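You operate a simulated robot arm through the tools that you are given. There is no shell and no other tool. Be economical: measure what you need, move in short steps, check, and stop when the job is done.

You run a simulated two-armed robot. Do the job below in one go: nothing can be reset, and whatever is moved stays where it is left.

JOB
Wind the cord that the order card names onto the winder's white bobbin and stand it on the green-dot board.
Fine: spool and length as on the card over the winder; zero the counter first, stop as soon as it jumps to the card's length, leave the spool on the winder; the bobbin goes in the round well.

The check looks at the end state, three seconds after you hand in, the way a careful person would. Anything else that was tipped, shoved, dropped, spilled or broken makes it a failure.

ROBOT AND FRAMES
Two 7-joint arms with two-finger parallel grippers on one trunk, on a base that drives. Base frame: it is fixed to the floor where the robot stands at the start and does not move with it; the origin is under the middle of the robot, x ahead of it, y to its left, z up. Lengths are in mm, angles in degrees, forces in N, time in s.
The left shoulder is at the start at [50, 168, 1207], the right one opposite. With the tool pointing down near the work surface each hand reaches from about 100 to 640 mm from the robot's upright axis, wherever it stands, measured 20 degrees to its own side. Places, roughly: order card [900, -200, 1000]; round well of the board with the green dot [-1300, -600, 700]; winder counter display [400, -100, 900]; winder crank [500, -300, 900]; winder peg [600, -100, 800]; zero button [500, -100, 900]. Payload 1.57 kg a hand.
The TCP of each hand is the grasp point between the finger pads, 30 mm short of the fingertips. In the tool frame z runs along the fingers and y along their closing line. Largest opening 80 mm; finger width 17, thickness 12; the body of the gripper, 40 by 82 mm, starts 80 mm behind the TCP.
Orientation is that of the tool frame in the base frame, as a unit quaternion [x, y, z, w]. With the fingers straight down and closing along the base's y, the tool's x points along the base's -x, its y along +y and its z along -z.

CONTROLS
- The arms move only by the tool arm_command. It takes "left_steps", "right_steps" or both (then of equal length, played together; a hand with none holds still); each is one flat list of numbers, 7 for each row, row after row: the turn, a rotation vector about the tool's x, y, z in degrees, then the shift along the tool's x, y, z in mm, then the opening, from 0 (shut) to 1 (fully open). In form: [wx, wy, wz, x, y, z, jaw, wx, wy, wz, x, y, z, jaw, ...]. A call has 1 to 20 rows; each row shifts and turns the commanded pose from where the row before left it, along the tool's axes as they then stand. A row lasts 0.2 s, in which the tool goes at most 50 mm and 8.6 degrees; a call with a longer step from one row to the next is refused whole, and so is a gripper value outside its range. A pose out of reach is approached as far as the arm can. The call stops where the force on the tool passes 90 N (or 10 N more than at its start, if that is more) or the arm is blocked; 0.2 s more then pass. The fingers move at their own pace (about 45 mm/s each) and stop on an object; they squeeze with about 43 N. The grip force told is the motor's: it shows also when the fingers shut on nothing. Time passes only in rows, and 0.2 s behind the last, so rows that do not move let the fingers close. It gives the time, the measured TCP pose, the force on the tool (base axes), the opening and the grip force at its end, in the units of the frame above (readings bear some noise), with the torque about the TCP (base axes, N m) and any sound that the robot's microphone picked up, and new pictures: "show" is both (left out), scene, wrist or none (wrist: the cameras of the hands that moved).
- Cameras (640 x 400 px; columns grow to the right, rows downward): "scene" is now at [113.7, -21.4, 1404]; the picture's right is [-0.41, -0.91, 0.00], its down [-0.67, 0.30, -0.68] and it looks along [0.62, -0.28, -0.74] (base axes); focal length 282 px, centre (320, 200). "left" rides on the left gripper at [72, 7, -122] in its tool frame; the picture's right is [-0.09, 1.00, 0.00], its down [-0.84, -0.08, -0.54] and it looks along [-0.54, -0.05, 0.84] (tool axes); focal length 238 px, centre (320, 200). "right" rides on the right gripper at [72, -7, -122] in its tool frame; the picture's right is [0.09, 1.00, 0.00], its down [-0.84, 0.08, -0.54] and it looks along [-0.54, 0.05, 0.84] (tool axes); focal length 238 px, centre (320, 200). There is no depth. A picture from a camera that has moved, and an enlarged one, comes with that camera's place and axes in the base frame and with its lens. The place of the scene camera against the robot may be out by one fixed shift of up to 18 mm in any direction.
- lift_body(by): slides the trunk up (or, below 0, down) by that many mm; the arms and the scene camera ride with it, the base frame stays. It gives what a move gives, with no picture.
- base_move(legs): drives the robot by 1 to 6 legs, each [ahead, left, turn to the left] in mm, mm and degrees, along the robot's own axes; the way and the turn of a leg run together, so that a leg with both is an arc; at most 1500 mm and 180 degrees a leg. The arms and the cameras ride along, it lands a little off, and it stops where it bumps. It gives what a move gives, and a new picture of the scene camera.
- pan_tilt(pan, tilt): turns the head with the scene camera to pan (to the left, within 80 degrees either way) and tilt (down, from -29 to 69), counted from straight ahead of the robot. It gives what a move gives, and a new picture of the scene camera.
- zoom(camera, box): a new picture of the part [left, top, right, bottom] of that camera's present view, enlarged. The clock stands still meanwhile.
- hand_in(): hands the job in; it is judged then, once.

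Work in short steps. Places have to be worked out from the pictures, the camera data and where the tool is seen: move nearer, look again, correct. Check each grasp and each placing, and mend what went wrong. You have 120 turns and 260 pictures in all, those below and enlarged ones among them. Open the grippers and draw the arms clear of the work before you hand the job in, unless the task says otherwise; then end with one line.

The tools are called after "Call:" as name(argument=value, ...) on one line, values as JSON. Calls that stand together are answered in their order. arm_command: Moves the arms, as the interface text tells. Its arguments: {"type":"object","properties":{"left_steps":{"type":"array","items":{"type":"number"}},"right_steps":{"type":"array","items":{"type":"number"}},"show":{"type":"string","enum":["both","scene","wrist","none"]}},"required":[]} The other tools are called the same way: lift_body (by) slides the trunk up or down; base_move (legs) drives the base; pan_tilt (pan, tilt) turns the head that bears the scene camera; zoom (camera, box) takes an enlarged picture of a part of a camera's view; hand_in () hands the job in.

At the start:

```text
t: 0.0
left_position: [410.5, -31.5, 1150.2]
left_ee_rot: [0.0, 1.0, 0.0, 0.0]
left_contact_force: [-0.1, 0.5, -0.2]
left_wrist_torque: [-0.02, -0.01, -0.03]
left_width: 80.0
left_grasp_force: 0.0
right_position: [322.2, -478.8, 1138.0]
right_ee_rot: [0.0, 1.0, 0.0, 0.0]
right_contact_force: [0.1, -0.2, 0.5]
right_wrist_torque: [0.03, 0.03, 0.01]
right_width: 80.1
right_grasp_force: 0.1
trunk travel left (down, up): [-375.0, 68.0]
robot x, y, heading: [-1.7, 1.4, -0.2]
head pan, tilt: [-24.4, 47.4]
```

scene: 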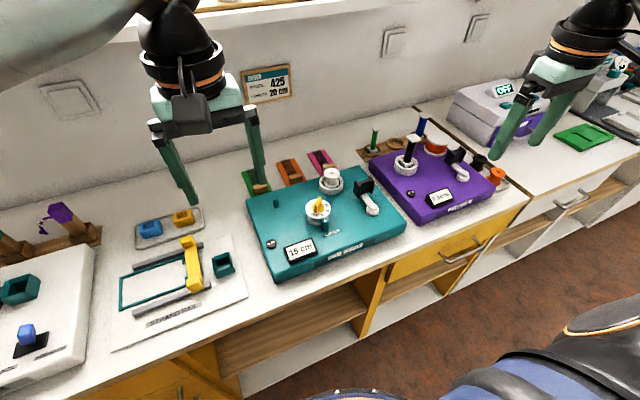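
right: 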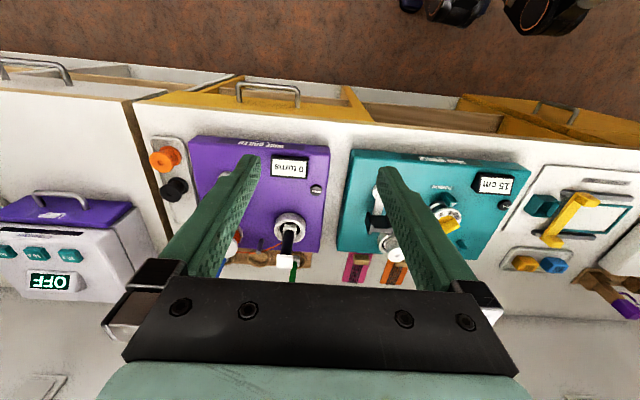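
left: 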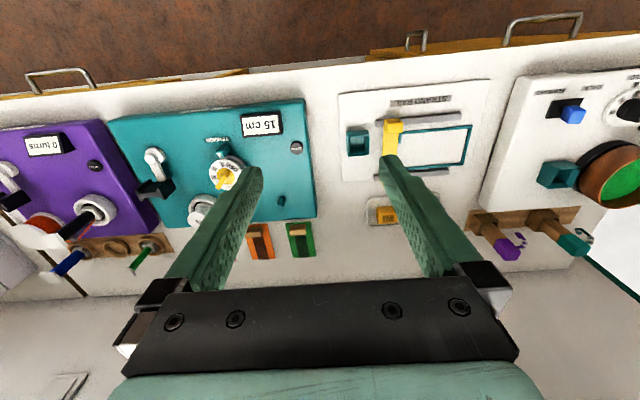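

The scene shows a teal winder (counter "15 cm") and an order card. I'll zoom on the card and the winder.

Call:
zoom(camera="scene", box=[230, 55, 310, 105])

Call:
zoom(camera="scene", box=[230, 140, 420, 285])

Call:
zoom(camera="left", box=[100, 90, 330, 270])

```text
8.00 times, centred on (270, 80) of scene
camera zoom: at [113.7, -21.4, 1404.0], right [-0.41, -0.91, 0.0], down [-0.67, 0.3, -0.68], along [0.62, -0.28, -0.74], focal length 2258 px, centre (720, 1160)
```

zoom: 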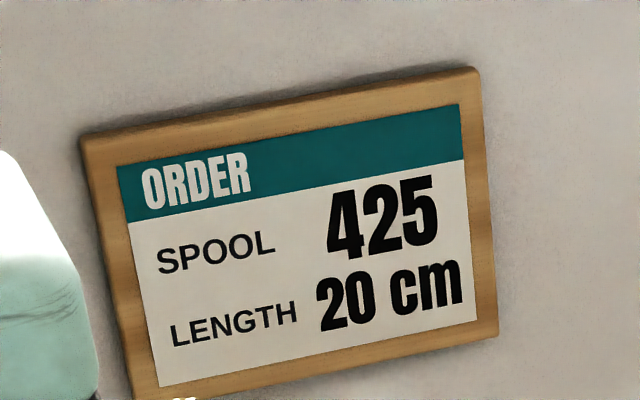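

```text
2.76 times, centred on (325, 212) of scene
camera zoom: at [113.7, -21.4, 1404.0], right [-0.41, -0.91, 0.0], down [-0.67, 0.3, -0.68], along [0.62, -0.28, -0.74], focal length 779 px, centre (306, 166)
```

zoom: 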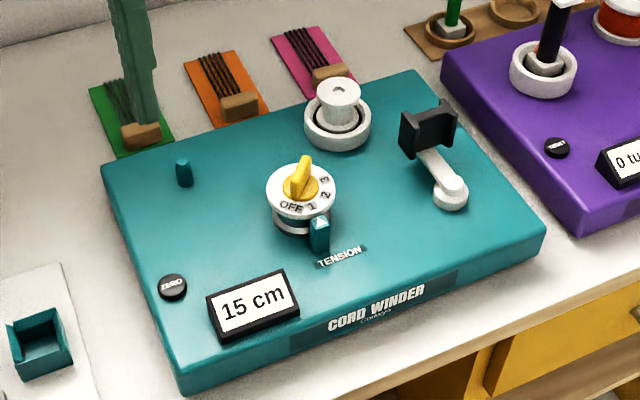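

```text
2.22 times, centred on (215, 180) of left
camera zoom: at [337.1, -25.4, 1272.1], right [0.09, 1.0, 0.0], down [0.84, -0.08, 0.54], along [0.54, -0.05, -0.84], focal length 530 px, centre (553, 244)
```

zoom: 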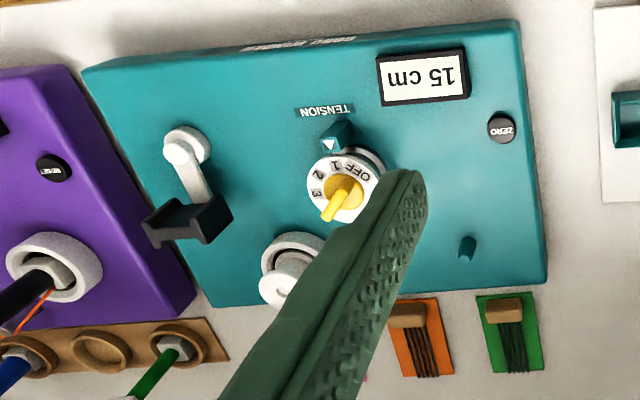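

Card: spool 425, 20 cm. Now I look for spool numbers on the flat packs behind the winder and around.

Call:
zoom(camera="scene", box=[235, 140, 355, 215])

Call:
zoom(camera="right", box=[320, 140, 540, 300])

Call:
pan_tilt(pan=0, tilt=35)

```text
5.33 times, centred on (295, 178) of scene
camera zoom: at [113.7, -21.4, 1404.0], right [-0.41, -0.91, 0.0], down [-0.67, 0.3, -0.68], along [0.62, -0.28, -0.74], focal length 1505 px, centre (453, 320)
```

zoom: 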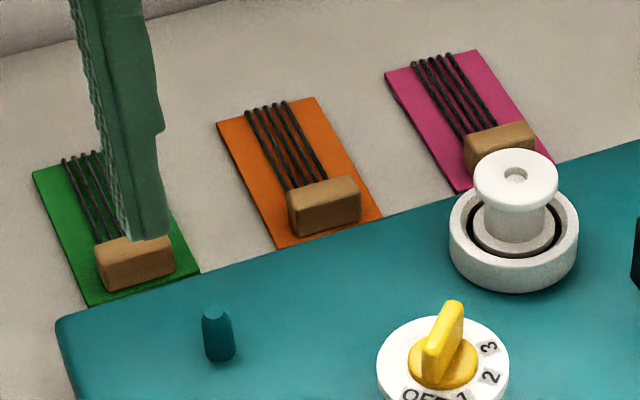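

```text
2.50 times, centred on (430, 220) of right
camera zoom: at [250.7, -486.1, 1261.5], right [-0.09, 1.0, 0.0], down [0.84, 0.08, 0.54], along [0.54, 0.05, -0.84], focal length 596 px, centre (45, 150)
```

zoom: 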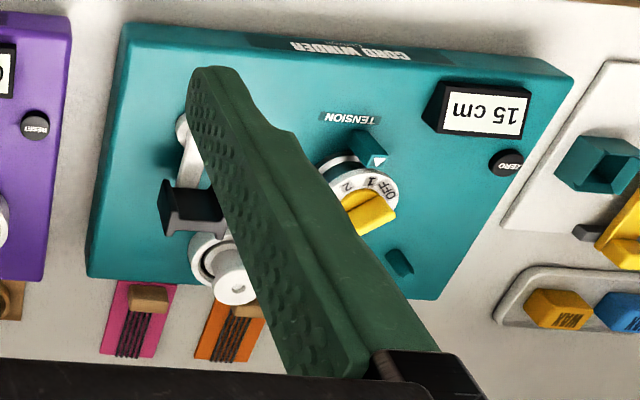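

```text
t: 0.9
left_position: [410.1, -31.3, 1150.7]
left_ee_rot: [0.0, 1.0, 0.0, 0.0]
left_contact_force: [-0.6, 0.5, 0.7]
left_wrist_torque: [0.01, -0.01, -0.03]
left_width: 80.3
left_grasp_force: 0.1
right_position: [322.4, -478.6, 1139.9]
right_ee_rot: [0.0, 1.0, 0.0, -0.001]
right_contact_force: [0.0, -0.4, 0.0]
right_wrist_torque: [0.02, -0.01, -0.01]
right_width: 80.1
right_grasp_force: 0.2
trunk travel left (down, up): [-375.0, 68.0]
robot x, y, heading: [-2.0, -1.2, -0.0]
head pan, tilt: [0.0, 35.0]
camera scene: at [129.6, 11.3, 1422.1], right [0.0, -1.0, 0.0], down [-0.57, 0.0, -0.82], along [0.82, 0.0, -0.57], focal length 282 px, centre (320, 200)
```

scene: 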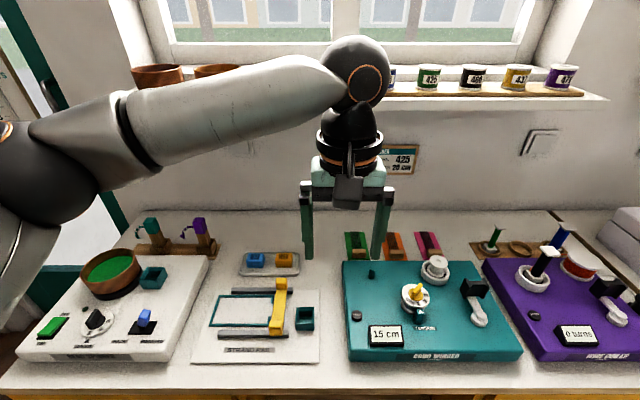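

Numbered spools stand on a rack at the window sill. Zoom there.

Call:
zoom(camera="scene", box=[370, 50, 610, 110])

Call:
arm_command(left_steps=[0, 0, 0, 40, 0, 0, 1, 0, 0, 0, 40, 20, 0, 1, 0, 0, 0, 30, 40, 0, 1, 0, 0, 0, 30, 40, 0, 1, 0, 0, 0, 0, 45, 0, 1, 0, 0, 0, 0, 45, 0, 1, 0, 0, 0, 0, 45, 0, 1], show="scene")

```text
2.67 times, centred on (490, 80) of scene
camera zoom: at [129.6, 11.3, 1422.1], right [0.0, -1.0, 0.0], down [-0.57, 0.0, -0.82], along [0.82, 0.0, -0.57], focal length 753 px, centre (-133, 520)
```

zoom: 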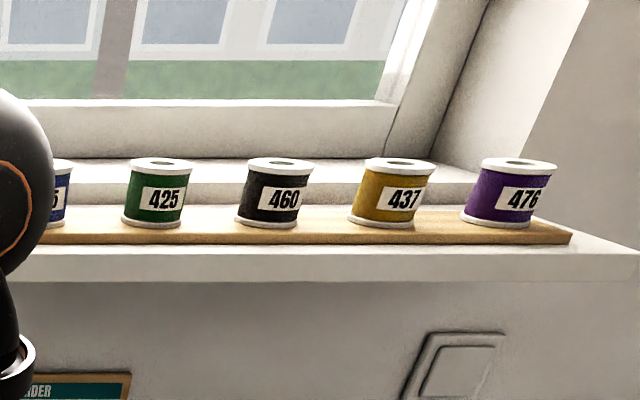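

```text
t: 2.5
left_position: [270.8, 204.3, 1149.5]
left_ee_rot: [0.001, 1.0, 0.0, 0.001]
left_contact_force: [0.2, 0.5, 0.8]
left_wrist_torque: [-0.02, 0.0, -0.02]
left_width: 80.0
left_grasp_force: 0.1
right_position: [321.8, -479.0, 1138.9]
right_ee_rot: [0.001, 1.0, 0.0, 0.0]
right_contact_force: [0.0, 0.1, 0.4]
right_wrist_torque: [-0.02, 0.02, -0.02]
right_width: 79.8
right_grasp_force: 0.1
trunk travel left (down, up): [-375.0, 68.0]
robot x, y, heading: [0.3, -3.8, 0.1]
head pan, tilt: [0.0, 35.0]
camera scene: at [129.2, 12.3, 1422.2], right [0.0, -1.0, 0.0], down [-0.57, 0.0, -0.82], along [0.82, 0.0, -0.57], focal length 282 px, centre (320, 200)
```

scene: 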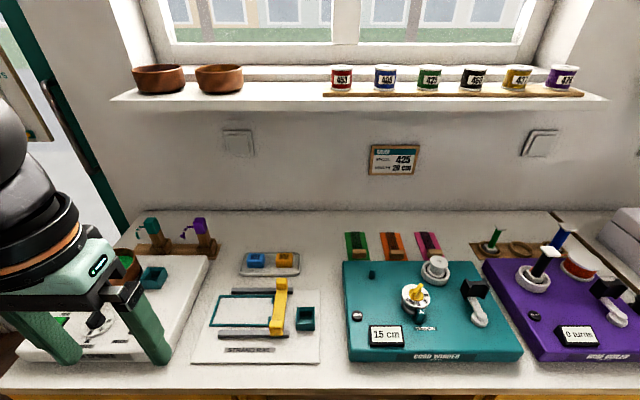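

Spool 425 is the green one, third from the left on the sill (roughly [850,-250,1280]). I look straight down to check how much room the base has before the counter, and zoom on the rack.

Call:
zoom(camera="scene", box=[320, 55, 480, 105])

Call:
zoom(camera="scene", box=[335, 240, 535, 370])

Call:
pan_tilt(pan=0, tilt=69)

```text
4.00 times, centred on (400, 80) of scene
camera zoom: at [129.2, 12.3, 1422.2], right [0.0, -1.0, 0.0], down [-0.57, 0.0, -0.82], along [0.82, 0.0, -0.57], focal length 1129 px, centre (0, 680)
```

zoom: 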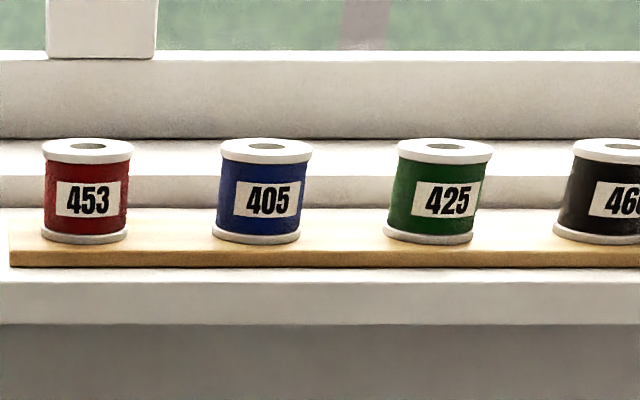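

```text
3.08 times, centred on (435, 305) of scene
camera zoom: at [129.2, 12.3, 1422.2], right [0.0, -1.0, 0.0], down [-0.57, 0.0, -0.82], along [0.82, 0.0, -0.57], focal length 868 px, centre (-34, -123)
```

zoom: 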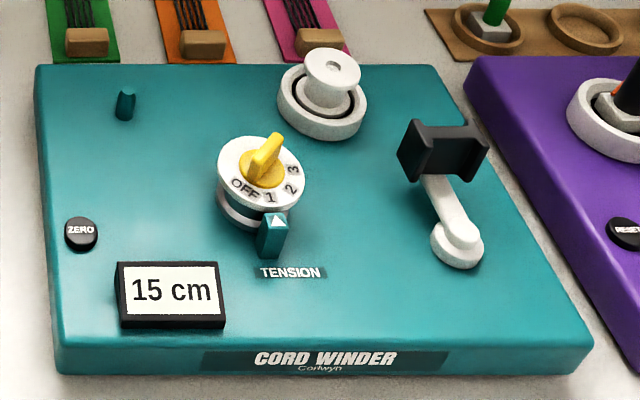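

```text
t: 3.5
left_position: [271.1, 202.4, 1149.4]
left_ee_rot: [-0.001, 1.0, 0.0, 0.0]
left_contact_force: [0.1, 0.0, -1.0]
left_wrist_torque: [-0.02, 0.01, 0.04]
left_width: 80.1
left_grasp_force: 0.0
right_position: [322.6, -480.4, 1138.3]
right_ee_rot: [-0.001, 1.0, 0.0, 0.0]
right_contact_force: [-0.3, -0.1, 0.4]
right_wrist_torque: [0.0, -0.01, -0.02]
right_width: 79.9
right_grasp_force: 0.0
trunk travel left (down, up): [-375.0, 68.0]
robot x, y, heading: [-4.7, -1.7, -0.2]
head pan, tilt: [0.0, 68.8]
camera scene: at [97.5, 11.2, 1378.5], right [0.0, -1.0, 0.0], down [-0.93, 0.0, -0.36], along [0.36, 0.0, -0.93], focal length 282 px, centre (320, 200)
```

scene: 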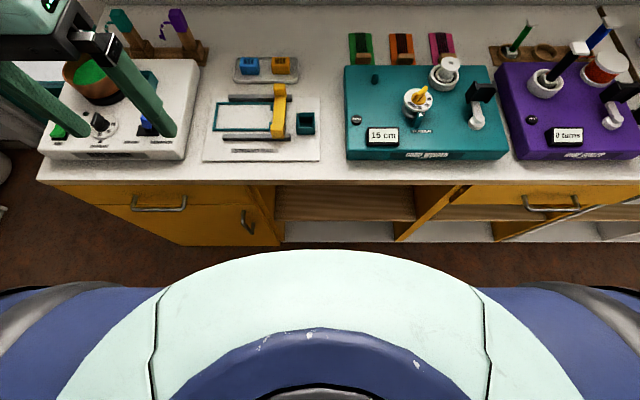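

Base clearance to the cabinet looks ~80+ mm. I raise the trunk, drive 40 ahead, and pitch the right hand 45° forward so its camera can look at the spools.

Call:
lift_body(by=66)

Call:
base_move(legs=[[40, 0, 0]])

Call:
arm_command(right_steps=[0, -7.5, 0, 0, 0, 0, 1, 0, -7.5, 0, 0, 0, 0, 1, 0, -7.5, 0, 0, 0, 0, 1, 0, -7.5, 0, 0, 0, 0, 1, 0, -7.5, 0, 0, 0, 0, 1, 0, -7.5, 0, 0, 0, 0, 1], show="wrist")

Call:
pan_tilt(pan=-15, tilt=30)

```text
t: 4.5
left_position: [271.8, 204.6, 1216.5]
left_ee_rot: [0.0, 1.0, 0.0, 0.0]
left_contact_force: [-0.3, -0.8, 0.2]
left_wrist_torque: [0.0, -0.02, 0.02]
left_width: 79.9
left_grasp_force: 0.0
right_position: [321.1, -479.4, 1204.2]
right_ee_rot: [-0.001, 1.0, 0.001, 0.0]
right_contact_force: [-0.2, -0.3, -0.1]
right_wrist_torque: [0.02, 0.04, 0.01]
right_width: 80.0
right_grasp_force: 0.0
trunk travel left (down, up): [-441.0, 2.0]
robot x, y, heading: [-0.9, 1.6, -0.1]
head pan, tilt: [0.0, 68.8]
```

```text
t: 5.4
left_position: [312.5, 202.7, 1216.1]
left_ee_rot: [0.0, 1.0, -0.001, -0.001]
left_contact_force: [-0.4, 0.2, 0.0]
left_wrist_torque: [-0.04, 0.01, -0.03]
left_width: 79.9
left_grasp_force: 0.0
right_position: [363.1, -479.9, 1204.6]
right_ee_rot: [0.001, 1.0, 0.0, -0.001]
right_contact_force: [-0.2, 0.0, 0.0]
right_wrist_torque: [0.01, 0.03, -0.01]
right_width: 80.3
right_grasp_force: 0.1
trunk travel left (down, up): [-441.0, 2.0]
robot x, y, heading: [42.9, 1.3, 0.0]
head pan, tilt: [0.0, 68.8]
camera scene: at [139.3, 11.3, 1444.4], right [0.0, -1.0, 0.0], down [-0.93, 0.0, -0.36], along [0.36, 0.0, -0.93], focal length 282 px, centre (320, 200)
```

scene: 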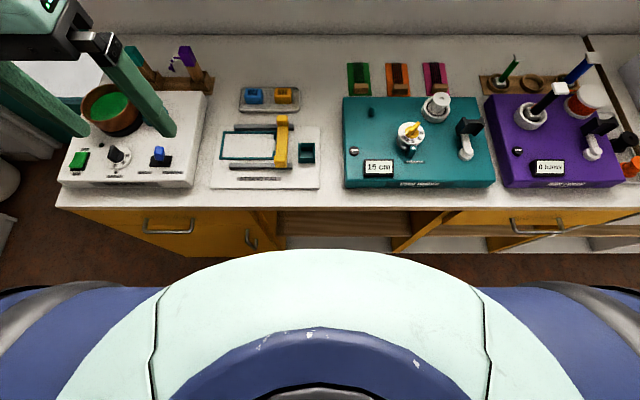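

```text
t: 6.8
left_position: [310.9, 203.5, 1215.6]
left_ee_rot: [-0.001, 1.0, -0.001, 0.001]
left_contact_force: [0.2, -1.0, 0.0]
left_wrist_torque: [0.0, 0.01, 0.0]
left_width: 80.1
left_grasp_force: 0.0
right_position: [367.0, -474.3, 1205.2]
right_ee_rot: [-0.011, 0.932, 0.004, 0.361]
right_contact_force: [-0.3, -0.6, -0.5]
right_wrist_torque: [0.0, 0.02, -0.03]
right_width: 79.8
right_grasp_force: 0.0
right hand out of reach, approached as far as the arm can: row 1
trunk travel left (down, up): [-441.0, 2.0]
robot x, y, heading: [39.4, 0.8, -0.1]
head pan, tilt: [0.0, 68.8]
camera right: at [232.3, -483.7, 1247.0], right [-0.09, 0.99, -0.06], down [0.25, 0.08, 0.96], along [0.96, 0.07, -0.26], focal length 238 px, centre (320, 200)
```

right: 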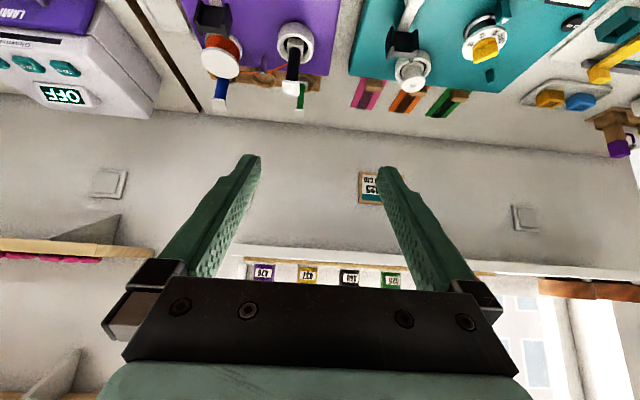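

```text
t: 7.8
left_position: [310.5, 203.2, 1216.2]
left_ee_rot: [0.0, 1.0, 0.001, 0.0]
left_contact_force: [1.5, -0.5, 0.6]
left_wrist_torque: [0.01, 0.01, 0.0]
left_width: 80.0
left_grasp_force: 0.1
right_position: [367.4, -473.7, 1203.8]
right_ee_rot: [-0.01, 0.933, 0.005, 0.359]
right_contact_force: [-0.4, 0.1, -0.5]
right_wrist_torque: [0.02, 0.02, -0.03]
right_width: 80.2
right_grasp_force: 0.2
trunk travel left (down, up): [-441.0, 2.0]
robot x, y, heading: [38.3, 3.7, 0.1]
head pan, tilt: [-15.0, 30.0]
camera scene: at [169.2, -12.1, 1495.9], right [-0.26, -0.97, 0.0], down [-0.48, 0.13, -0.87], along [0.84, -0.22, -0.5], focal length 282 px, centre (320, 200)
```

scene: 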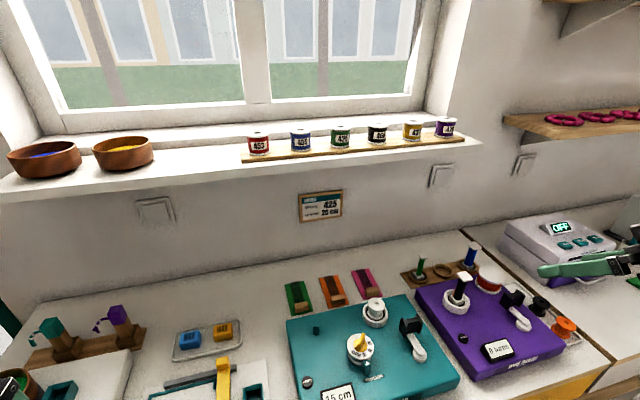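

Triangulating scene and wrist views puts spool 425 at about [849,-249,1278]. I bring the right hand in front and above it.

Call:
arm_command(right_steps=[0, 0, 0, -32, 22, 2, 1, 0, 0, 0, -32, 22, 2, 1, 0, 0, 0, -32, 22, 2, 1, 0, 0, 0, -32, 22, 2, 1, 0, 0, 0, -32, 22, 2, 1, 0, 0, 0, -32, 22, 2, 1, 0, 0, 0, -32, 22, 2, 1, 0, 0, 0, -32, 22, 2, 1, 0, 0, 0, -32, 22, 2, 1, 0, 0, 0, -32, 22, 2, 1])

```text
t: 10.1
left_position: [311.6, 203.7, 1216.1]
left_ee_rot: [0.0, 1.0, -0.001, -0.001]
left_contact_force: [0.2, -0.8, -0.3]
left_wrist_torque: [-0.02, -0.02, -0.01]
left_width: 79.8
left_grasp_force: 0.0
right_position: [613.8, -247.5, 1405.0]
right_ee_rot: [-0.011, 0.933, 0.005, 0.359]
right_contact_force: [0.6, -0.5, 0.0]
right_wrist_torque: [-0.02, -0.02, -0.07]
right_width: 80.0
right_grasp_force: 0.1
trunk travel left (down, up): [-441.0, 2.0]
robot x, y, heading: [40.8, -2.2, -0.1]
head pan, tilt: [-15.0, 30.0]
camera scene: at [170.4, -11.6, 1495.8], right [-0.26, -0.97, 0.0], down [-0.48, 0.13, -0.87], along [0.84, -0.22, -0.5], focal length 282 px, centre (320, 200)
camera right: at [479.3, -257.7, 1447.9], right [-0.09, 0.99, -0.06], down [0.26, 0.08, 0.96], along [0.96, 0.07, -0.26], focal length 238 px, centre (320, 200)
```

scene: 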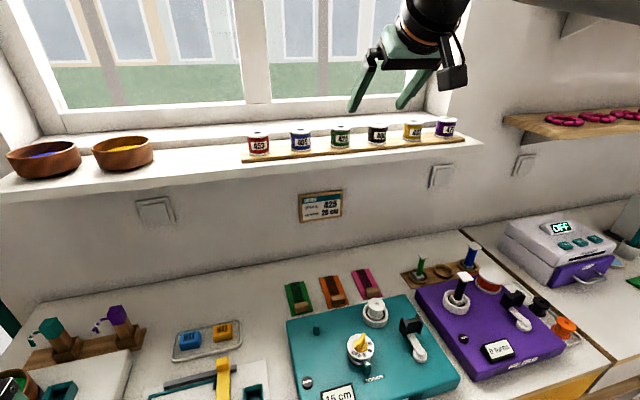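
right: 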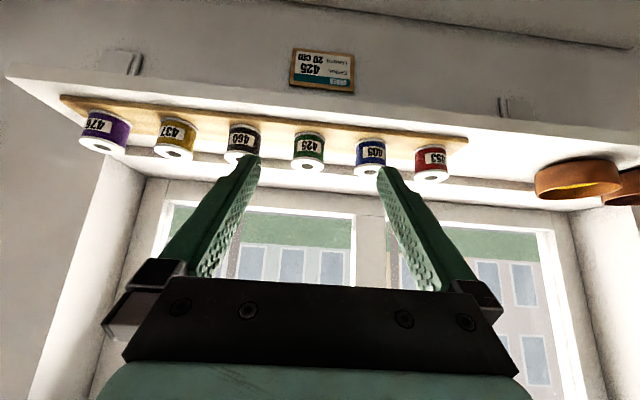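

The right camera sees 425 well; zoom to fix its axis position.

Call:
zoom(camera="right", box=[270, 110, 350, 180])

```text
5.71 times, centred on (310, 145) of right
camera zoom: at [479.3, -257.7, 1447.9], right [-0.09, 0.99, -0.06], down [0.26, 0.08, 0.96], along [0.96, 0.07, -0.26], focal length 1362 px, centre (377, 514)
```

zoom: 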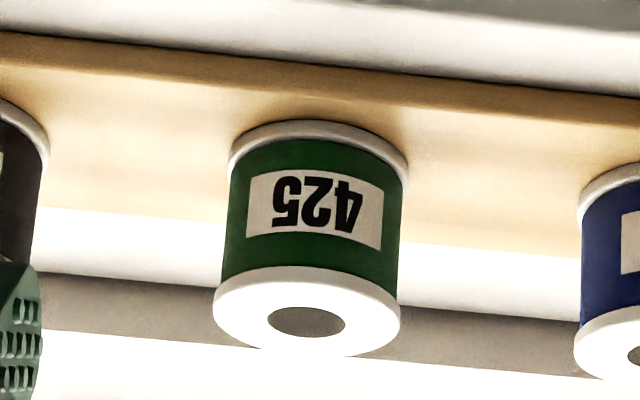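

Spool axis about [832,-255], top ~1298, diameter ~52. I move to a pregrasp pose about 110 mm back along the tool and look again.

Call:
arm_command(right_steps=[0, 0, 0, -20, -3, 33, 1, 0, 0, 0, -20, -3, 33, 1, 0, 0, 0, -20, -3, 33, 1, 0, 0, 0, -20, -3, 32, 1], show="wrist")

Call:
zoom(camera="scene", box=[270, 60, 430, 160])

```text
t: 11.1
left_position: [311.2, 202.7, 1216.7]
left_ee_rot: [0.0, 1.0, 0.0, -0.001]
left_contact_force: [0.2, 0.0, 0.3]
left_wrist_torque: [0.0, -0.02, -0.02]
left_width: 80.0
left_grasp_force: 0.0
right_position: [687.2, -267.8, 1371.9]
right_ee_rot: [-0.009, 0.933, 0.005, 0.359]
right_contact_force: [-0.8, 0.0, -0.3]
right_wrist_torque: [0.0, -0.03, 0.05]
right_width: 79.8
right_grasp_force: 0.0
right hand out of reach, approached as far as the arm can: row 2, 3, 4
trunk travel left (down, up): [-441.0, 2.0]
robot x, y, heading: [42.0, 1.0, -0.0]
head pan, tilt: [-15.0, 30.0]
camera right: at [553.2, -279.1, 1415.3], right [-0.09, 0.99, -0.06], down [0.26, 0.08, 0.96], along [0.96, 0.07, -0.26], focal length 238 px, centre (320, 200)
```

right: 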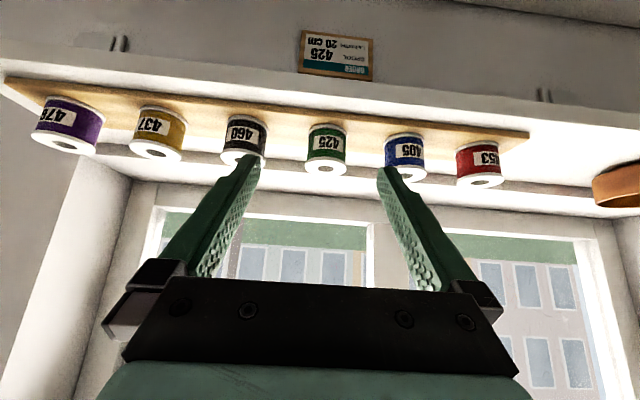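

```text
4.00 times, centred on (350, 110) of scene
camera zoom: at [170.2, -12.8, 1495.8], right [-0.26, -0.97, 0.0], down [-0.48, 0.13, -0.87], along [0.84, -0.22, -0.5], focal length 1129 px, centre (200, 560)
```

zoom: 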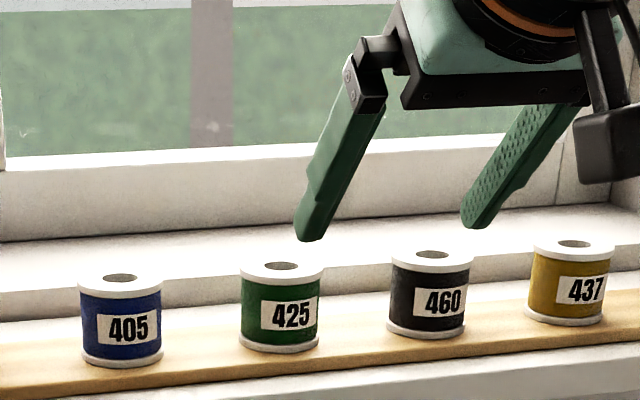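

Arm is near its reach limit here; I need to be closer. I drive 60 mm ahead (hand stays above the spools at tip z≈1350, clear).

Call:
base_move(legs=[[55, 0, 0]])

```text
t: 12.0
left_position: [367.0, 203.6, 1216.2]
left_ee_rot: [0.0, 1.0, 0.0, -0.001]
left_contact_force: [-0.7, 0.2, 0.1]
left_wrist_torque: [-0.01, 0.01, -0.01]
left_width: 80.2
left_grasp_force: 0.0
right_position: [741.0, -267.9, 1372.1]
right_ee_rot: [-0.01, 0.933, 0.005, 0.359]
right_contact_force: [0.0, 0.0, -0.4]
right_wrist_torque: [-0.04, 0.03, -0.04]
right_width: 80.0
right_grasp_force: 0.0
trunk travel left (down, up): [-441.0, 2.0]
robot x, y, heading: [96.3, 1.6, -0.1]
head pan, tilt: [-15.0, 30.0]
camera scene: at [225.4, -12.2, 1495.8], right [-0.26, -0.97, 0.0], down [-0.48, 0.13, -0.87], along [0.84, -0.22, -0.5], focal length 282 px, centre (320, 200)
```

scene: 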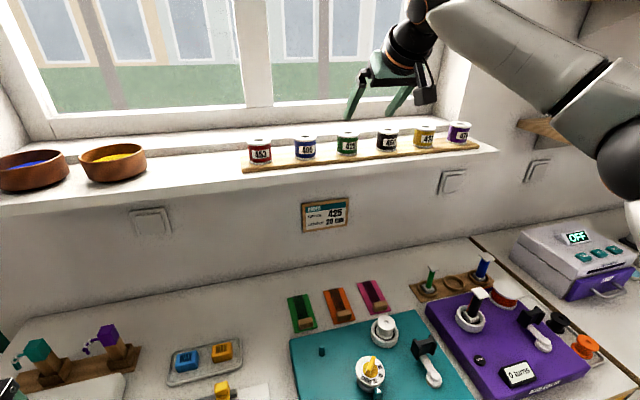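

No contact. Another 40 mm ahead, then re-aim view down to check clearance.

Call:
base_move(legs=[[40, 0, 0]])

Call:
zoom(camera="right", box=[230, 90, 430, 215])

```text
t: 12.9
left_position: [380.6, 202.6, 1216.3]
left_ee_rot: [0.0, 1.0, 0.0, 0.001]
left_contact_force: [0.3, 0.0, 0.2]
left_wrist_torque: [0.0, -0.02, -0.03]
left_width: 80.0
left_grasp_force: 0.0
right_position: [757.9, -268.0, 1373.3]
right_ee_rot: [-0.01, 0.933, 0.004, 0.359]
right_contact_force: [0.0, -0.6, -0.1]
right_wrist_torque: [0.02, 0.0, -0.02]
right_width: 80.0
right_grasp_force: 0.0
trunk travel left (down, up): [-441.0, 2.0]
robot x, y, heading: [108.7, -1.6, 0.1]
head pan, tilt: [-15.0, 30.0]
camera scene: at [239.3, -12.3, 1495.9], right [-0.26, -0.97, 0.0], down [-0.48, 0.13, -0.87], along [0.84, -0.22, -0.5], focal length 282 px, centre (320, 200)
```

scene: 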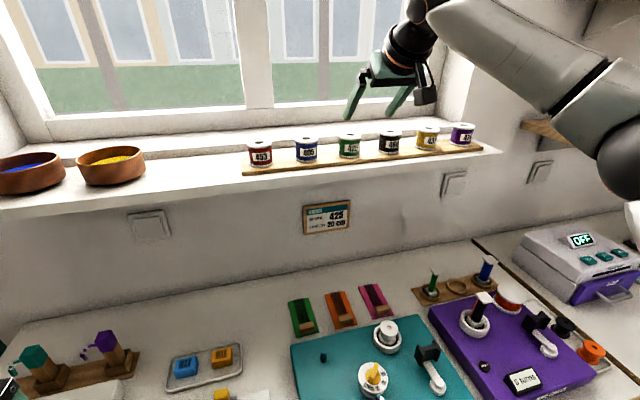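

```text
3.20 times, centred on (330, 152) of right
camera zoom: at [622.1, -278.4, 1415.7], right [-0.09, 0.99, -0.06], down [0.25, 0.08, 0.96], along [0.96, 0.07, -0.26], focal length 763 px, centre (288, 352)
```

zoom: 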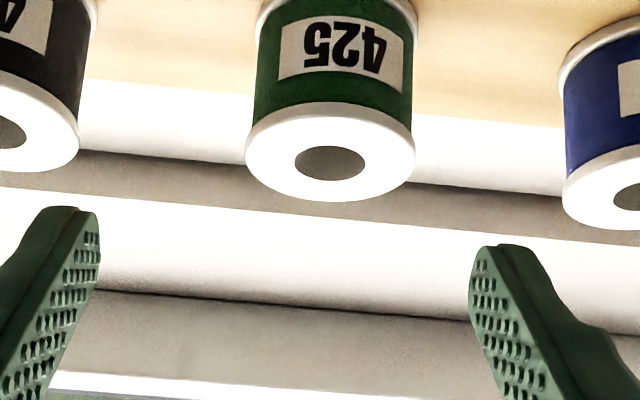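

The base bumped lightly at x≈109, so this is the closest. Two wrist rays give the spool axis [809,-256], top z≈1307, Ø≈48. I pitch 8° flatter and go to the pregrasp 70 mm back.

Call:
arm_command(right_steps=[0, -4, 0, 0, 0, 0, 1, 0, -4, 0, 0, 0, 0, 1, 0, 0, 0, 16, 5, 7, 1, 0, 0, 0, 16, 6, 8, 1], show="wrist")

```text
t: 13.9
left_position: [381.2, 203.1, 1216.3]
left_ee_rot: [-0.001, 1.0, 0.0, 0.0]
left_contact_force: [-0.2, 0.2, 0.1]
left_wrist_torque: [0.0, -0.02, 0.0]
left_width: 80.2
left_grasp_force: 0.1
right_position: [748.2, -254.9, 1338.7]
right_ee_rot: [-0.009, 0.905, 0.005, 0.424]
right_contact_force: [0.4, 0.8, -0.9]
right_wrist_torque: [-0.01, 0.0, -0.01]
right_width: 80.1
right_grasp_force: 0.1
trunk travel left (down, up): [-441.0, 2.0]
robot x, y, heading: [108.1, -2.2, 0.2]
head pan, tilt: [-15.0, 30.0]
camera right: at [608.2, -265.8, 1361.7], right [-0.08, 0.99, -0.07], down [0.12, 0.08, 0.99], along [0.99, 0.07, -0.12], focal length 238 px, centre (320, 200)
```

right: 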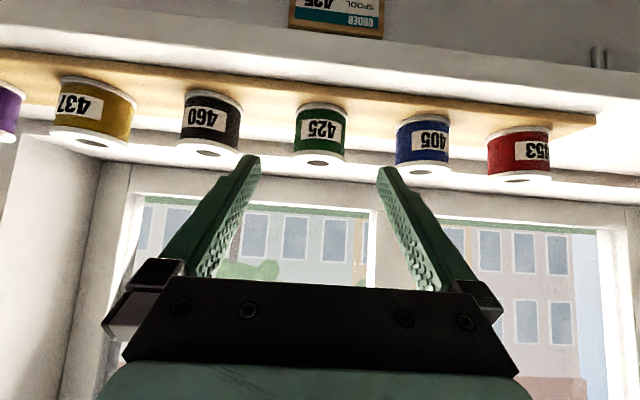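

Tracking is good. Zoom to refine the spool's distance before closing in.

Call:
zoom(camera="right", box=[260, 90, 380, 165])

Call:
zoom(camera="scene", box=[270, 60, 430, 160])

```text
5.33 times, centred on (320, 128) of right
camera zoom: at [608.2, -265.8, 1361.7], right [-0.08, 0.99, -0.07], down [0.12, 0.08, 0.99], along [0.99, 0.07, -0.12], focal length 1271 px, centre (320, 587)
```

zoom: 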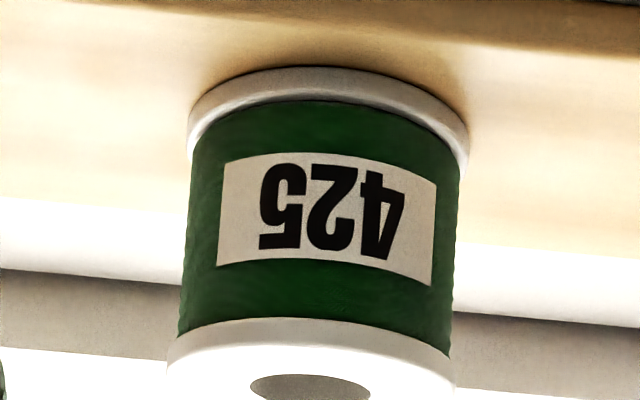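

```text
4.00 times, centred on (350, 110) of scene
camera zoom: at [238.9, -12.1, 1496.0], right [-0.26, -0.97, 0.0], down [-0.48, 0.13, -0.87], along [0.84, -0.22, -0.5], focal length 1129 px, centre (200, 560)
```

zoom: 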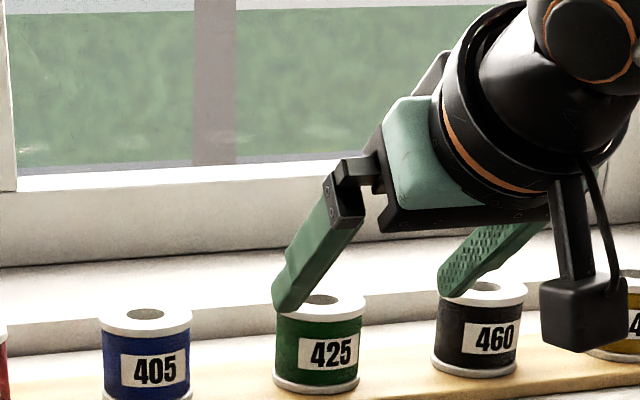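

Consistent fit: D≈52, axis [825,-254.5], top ≈1299. I advance 88 mm along the fingers.

Call:
arm_command(right_steps=[0, 0, 0, -1, -0.3, 15, 1, 0, 0, 0, -1, -0.3, 15, 1, 0, 0, 0, -1, -0.3, 15, 1, 0, 0, 0, -0.6, 0, 15, 1])

```text
t: 14.9
left_position: [380.8, 203.7, 1216.1]
left_ee_rot: [-0.001, 1.0, 0.0, 0.0]
left_contact_force: [-0.5, 0.6, -0.7]
left_wrist_torque: [-0.01, 0.04, -0.01]
left_width: 79.9
left_grasp_force: 0.0
right_position: [795.4, -256.5, 1301.7]
right_ee_rot: [-0.009, 0.906, 0.005, 0.424]
right_contact_force: [0.3, 0.3, -0.5]
right_wrist_torque: [-0.02, 0.01, -0.03]
right_width: 80.0
right_grasp_force: 0.0
trunk travel left (down, up): [-441.0, 2.0]
robot x, y, heading: [112.0, -2.3, 0.1]
head pan, tilt: [-15.0, 30.0]
camera scene: at [239.5, -12.3, 1495.9], right [-0.26, -0.97, 0.0], down [-0.48, 0.13, -0.87], along [0.84, -0.22, -0.5], focal length 282 px, centre (320, 200)
camera right: at [657.6, -266.8, 1326.1], right [-0.08, 0.99, -0.07], down [0.12, 0.08, 0.99], along [0.99, 0.07, -0.12], focal length 238 px, centre (320, 200)
```

scene: 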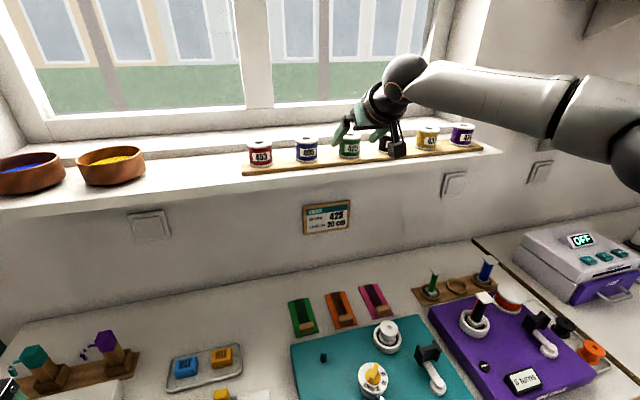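
right: 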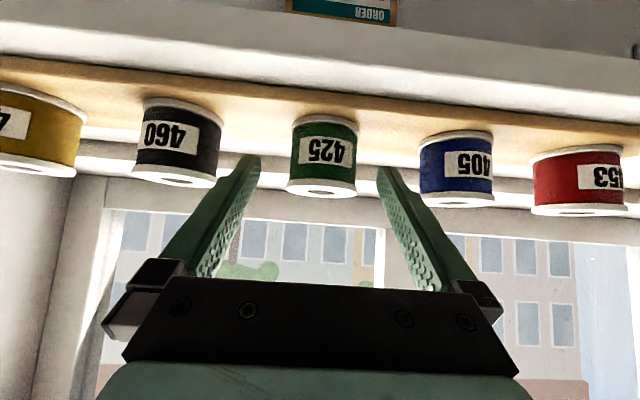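

Axis confirmed at ≈[829,-254], top 1297. Final 30 mm in, then close.

Call:
arm_command(right_steps=[0, 0, 0, -1.5, 1, 11, 1, 0, 0, 0, -1.5, 0.5, 11, 1, 0, 0, 0, -1, 0, 9, 1])

```text
t: 15.7
left_position: [380.5, 202.7, 1216.6]
left_ee_rot: [0.0, 1.0, 0.0, 0.0]
left_contact_force: [0.8, 0.3, 0.6]
left_wrist_torque: [-0.02, 0.0, 0.02]
left_width: 80.0
left_grasp_force: 0.0
right_position: [815.8, -257.8, 1283.9]
right_ee_rot: [-0.01, 0.905, 0.005, 0.424]
right_contact_force: [0.0, -0.6, -0.3]
right_wrist_torque: [0.03, 0.01, 0.01]
right_width: 79.9
right_grasp_force: 0.0
right hand out of reach, approached as far as the arm can: row 3
trunk travel left (down, up): [-441.0, 2.0]
robot x, y, heading: [107.7, 0.9, -0.2]
head pan, tilt: [-15.0, 30.0]
camera scene: at [239.1, -12.2, 1496.0], right [-0.26, -0.97, 0.0], down [-0.48, 0.13, -0.87], along [0.84, -0.22, -0.5], focal length 282 px, centre (320, 200)
camera right: at [676.5, -268.4, 1307.5], right [-0.08, 0.99, -0.07], down [0.12, 0.08, 0.99], along [0.99, 0.07, -0.12], focal length 238 px, centre (320, 200)
```

scene: 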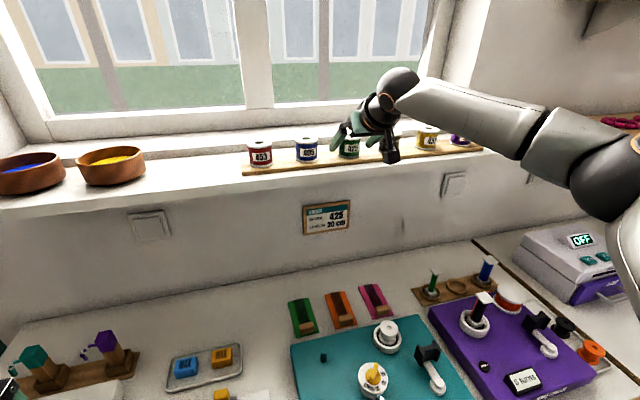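
right: 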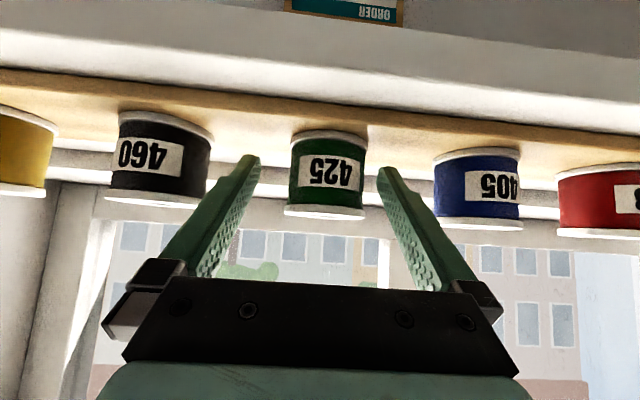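

Fingers straddle the spool; shift 4 mm left to centre, then close.

Call:
arm_command(right_steps=[0, 0, 0, 0, 4, 0, 1, 0, 0, 0, 0, 0, 0, 0.6, 0, 0, 0, 0, 0, 0, 0.3, 0, 0, 0, 0, 0, 0, 0.3, 0, 0, 0, 0, 0, 0, 0.3], show="wrist")

```text
t: 16.9
left_position: [381.2, 202.4, 1215.9]
left_ee_rot: [-0.001, 1.0, 0.0, 0.0]
left_contact_force: [0.1, -0.3, 0.3]
left_wrist_torque: [0.01, -0.02, 0.01]
left_width: 79.9
left_grasp_force: 0.1
right_position: [813.7, -255.1, 1283.1]
right_ee_rot: [-0.009, 0.905, 0.005, 0.425]
right_contact_force: [-0.7, -0.6, 0.8]
right_wrist_torque: [-0.03, -0.03, 0.02]
right_width: 49.8
right_grasp_force: 32.7
trunk travel left (down, up): [-441.0, 2.0]
robot x, y, heading: [108.5, -0.0, 0.1]
head pan, tilt: [-15.0, 30.0]
camera right: at [674.7, -265.1, 1307.5], right [-0.08, 0.99, -0.07], down [0.12, 0.08, 0.99], along [0.99, 0.07, -0.12], focal length 238 px, centre (320, 200)
```

right: 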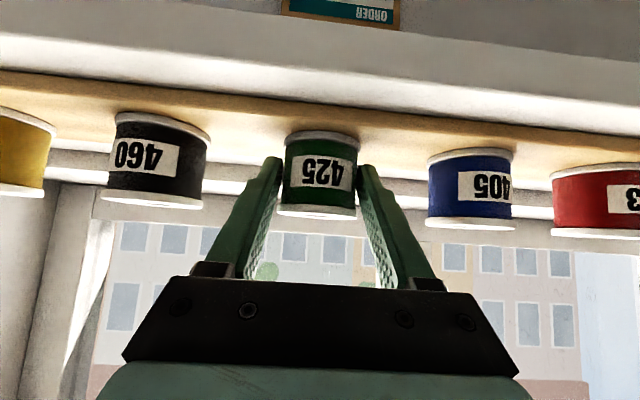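

Gripped (49.8 mm, 33 N). Lift slightly up then back along the tool axis.

Call:
arm_command(right_steps=[0, 0, 0, -6, 0, -8, 0.3, 0, 0, 0, -8, 0, -14, 0.3, 0, 0, 0, -5, 0, -22, 0.3, 0, 0, 0, 0, 0, -30, 0.3, 0, 0, 0, 0, 0, -30, 0.3, 0, 0, 0, 0, 0, -30, 0.3])

```text
t: 18.3
left_position: [380.4, 202.5, 1217.3]
left_ee_rot: [0.0, 1.0, 0.0, 0.0]
left_contact_force: [0.3, -0.8, -0.4]
left_wrist_torque: [0.02, -0.01, -0.03]
left_width: 79.7
left_grasp_force: 0.1
right_position: [725.8, -254.5, 1386.2]
right_ee_rot: [-0.01, 0.905, 0.006, 0.424]
right_contact_force: [-0.3, -0.1, -1.5]
right_wrist_torque: [-0.02, -0.01, 0.01]
right_width: 49.5
right_grasp_force: 43.2
trunk travel left (down, up): [-441.0, 2.0]
robot x, y, heading: [110.6, -2.4, 0.1]
head pan, tilt: [-15.0, 30.0]
camera scene: at [238.3, -12.1, 1496.0], right [-0.26, -0.97, 0.0], down [-0.48, 0.13, -0.87], along [0.84, -0.22, -0.5], focal length 282 px, centre (320, 200)
camera right: at [587.0, -265.2, 1409.8], right [-0.08, 0.99, -0.07], down [0.12, 0.08, 0.99], along [0.99, 0.07, -0.12], focal length 238 px, centre (320, 200)
```

scene: 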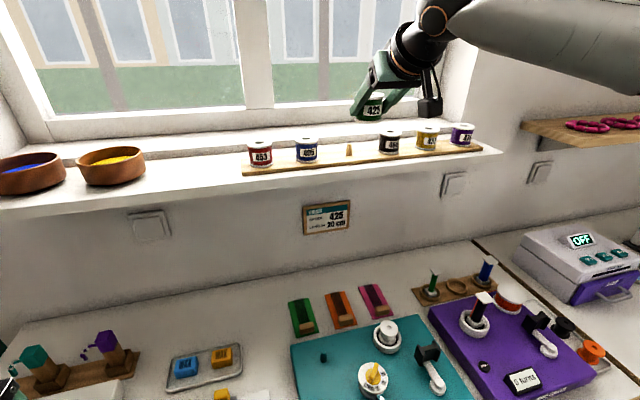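
right: 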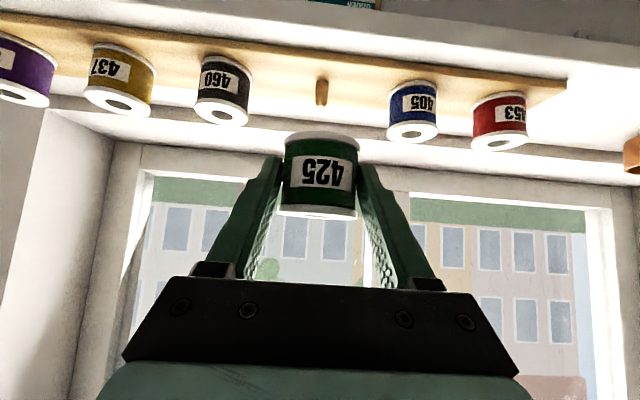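

Spool is off its pin and held upright. Back the base off 80 mm and look at the winder for the peg.

Call:
base_move(legs=[[-80, 0, 0]])

Call:
pan_tilt(pan=-15, tilt=58)

Call:
zoom(camera="scene", box=[220, 60, 420, 200])

```text
t: 19.3
left_position: [301.7, 201.9, 1216.5]
left_ee_rot: [0.0, 1.0, 0.001, 0.001]
left_contact_force: [1.4, 0.8, -0.8]
left_wrist_torque: [-0.03, -0.05, -0.02]
left_width: 80.2
left_grasp_force: 0.0
right_position: [646.5, -256.3, 1386.1]
right_ee_rot: [-0.009, 0.906, 0.004, 0.424]
right_contact_force: [0.0, -0.1, -0.9]
right_wrist_torque: [-0.02, 0.01, -0.03]
right_width: 49.4
right_grasp_force: 43.0
trunk travel left (down, up): [-441.0, 2.0]
robot x, y, heading: [28.7, 0.1, -0.2]
head pan, tilt: [-15.0, 30.0]
camera scene: at [159.0, -12.3, 1496.0], right [-0.26, -0.97, 0.0], down [-0.48, 0.13, -0.87], along [0.84, -0.23, -0.5], focal length 282 px, centre (320, 200)
```

scene: 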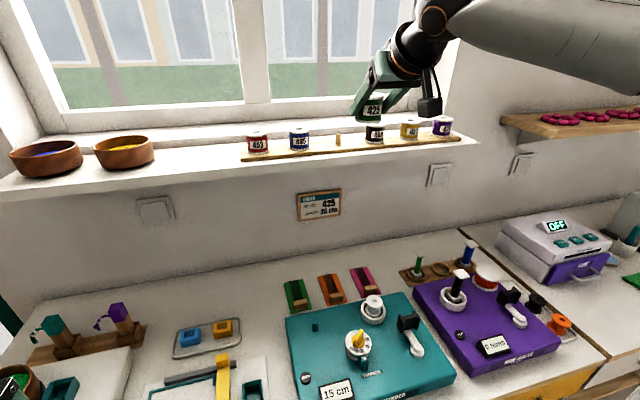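

```text
t: 20.3
left_position: [301.3, 202.5, 1216.7]
left_ee_rot: [0.002, 1.0, -0.001, 0.0]
left_contact_force: [0.7, 0.3, 0.3]
left_wrist_torque: [-0.02, 0.0, -0.03]
left_width: 80.0
left_grasp_force: 0.0
right_position: [648.7, -256.1, 1385.1]
right_ee_rot: [-0.009, 0.906, 0.005, 0.423]
right_contact_force: [0.4, 0.7, -0.4]
right_wrist_torque: [-0.02, -0.01, 0.0]
right_width: 49.8
right_grasp_force: 43.2
trunk travel left (down, up): [-441.0, 2.0]
robot x, y, heading: [30.2, -2.2, 0.1]
head pan, tilt: [-15.0, 58.0]
camera scene: at [138.9, -6.7, 1456.3], right [-0.26, -0.97, 0.0], down [-0.82, 0.22, -0.53], along [0.51, -0.14, -0.85], focal length 282 px, centre (320, 200)
```

scene: 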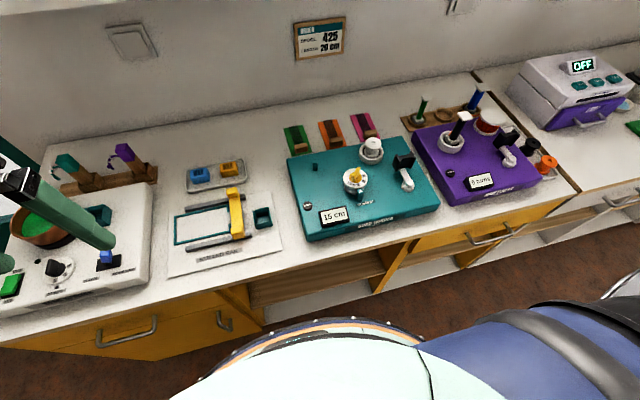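

```text
2.86 times, centred on (320, 130) of scene
camera zoom: at [138.9, -6.7, 1456.3], right [-0.26, -0.97, 0.0], down [-0.82, 0.22, -0.53], along [0.51, -0.14, -0.85], focal length 806 px, centre (320, 400)
```

zoom: 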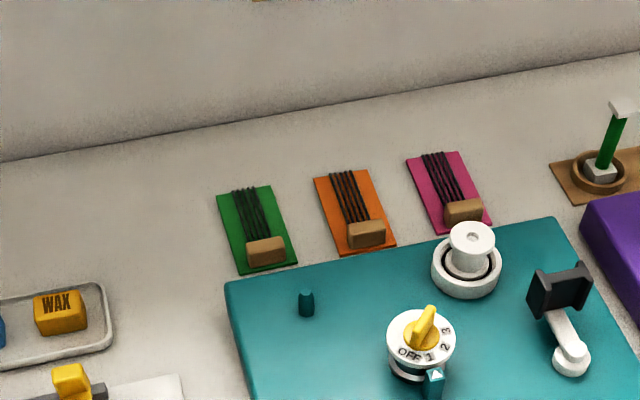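

Triangulating the start wrist views puts the peg top at ≈[595,-132,877]. Zoom on the held spool to get its exact offset in the hand.

Call:
zoom(camera="right", box=[260, 120, 380, 225])

Call:
lift_body(by=-250)

```text
3.81 times, centred on (320, 172) of right
camera zoom: at [508.3, -265.7, 1409.3], right [-0.08, 0.99, -0.07], down [0.12, 0.08, 0.99], along [0.99, 0.07, -0.12], focal length 908 px, centre (320, 305)
```

zoom: 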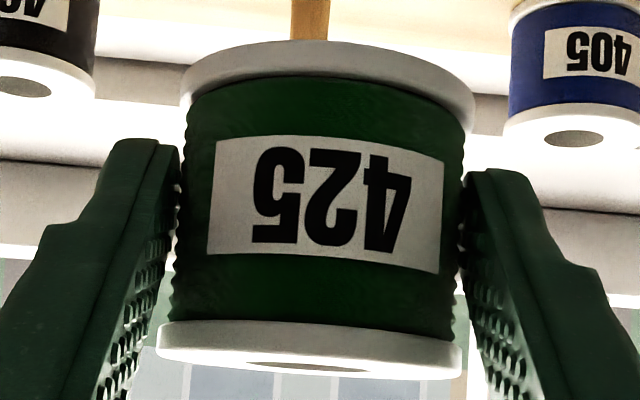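

```text
t: 22.9
left_position: [300.9, 202.4, 967.1]
left_ee_rot: [0.001, 1.0, 0.0, 0.0]
left_contact_force: [0.1, -0.3, -0.1]
left_wrist_torque: [0.02, -0.01, 0.03]
left_width: 80.2
left_grasp_force: 0.1
right_position: [649.4, -254.9, 1135.2]
right_ee_rot: [-0.008, 0.906, 0.004, 0.424]
right_contact_force: [-0.4, -0.4, -0.9]
right_wrist_torque: [0.02, 0.03, -0.04]
right_width: 49.7
right_grasp_force: 42.7
trunk travel left (down, up): [-191.0, 252.0]
robot x, y, heading: [31.1, -2.0, -0.2]
head pan, tilt: [-15.0, 58.0]
```

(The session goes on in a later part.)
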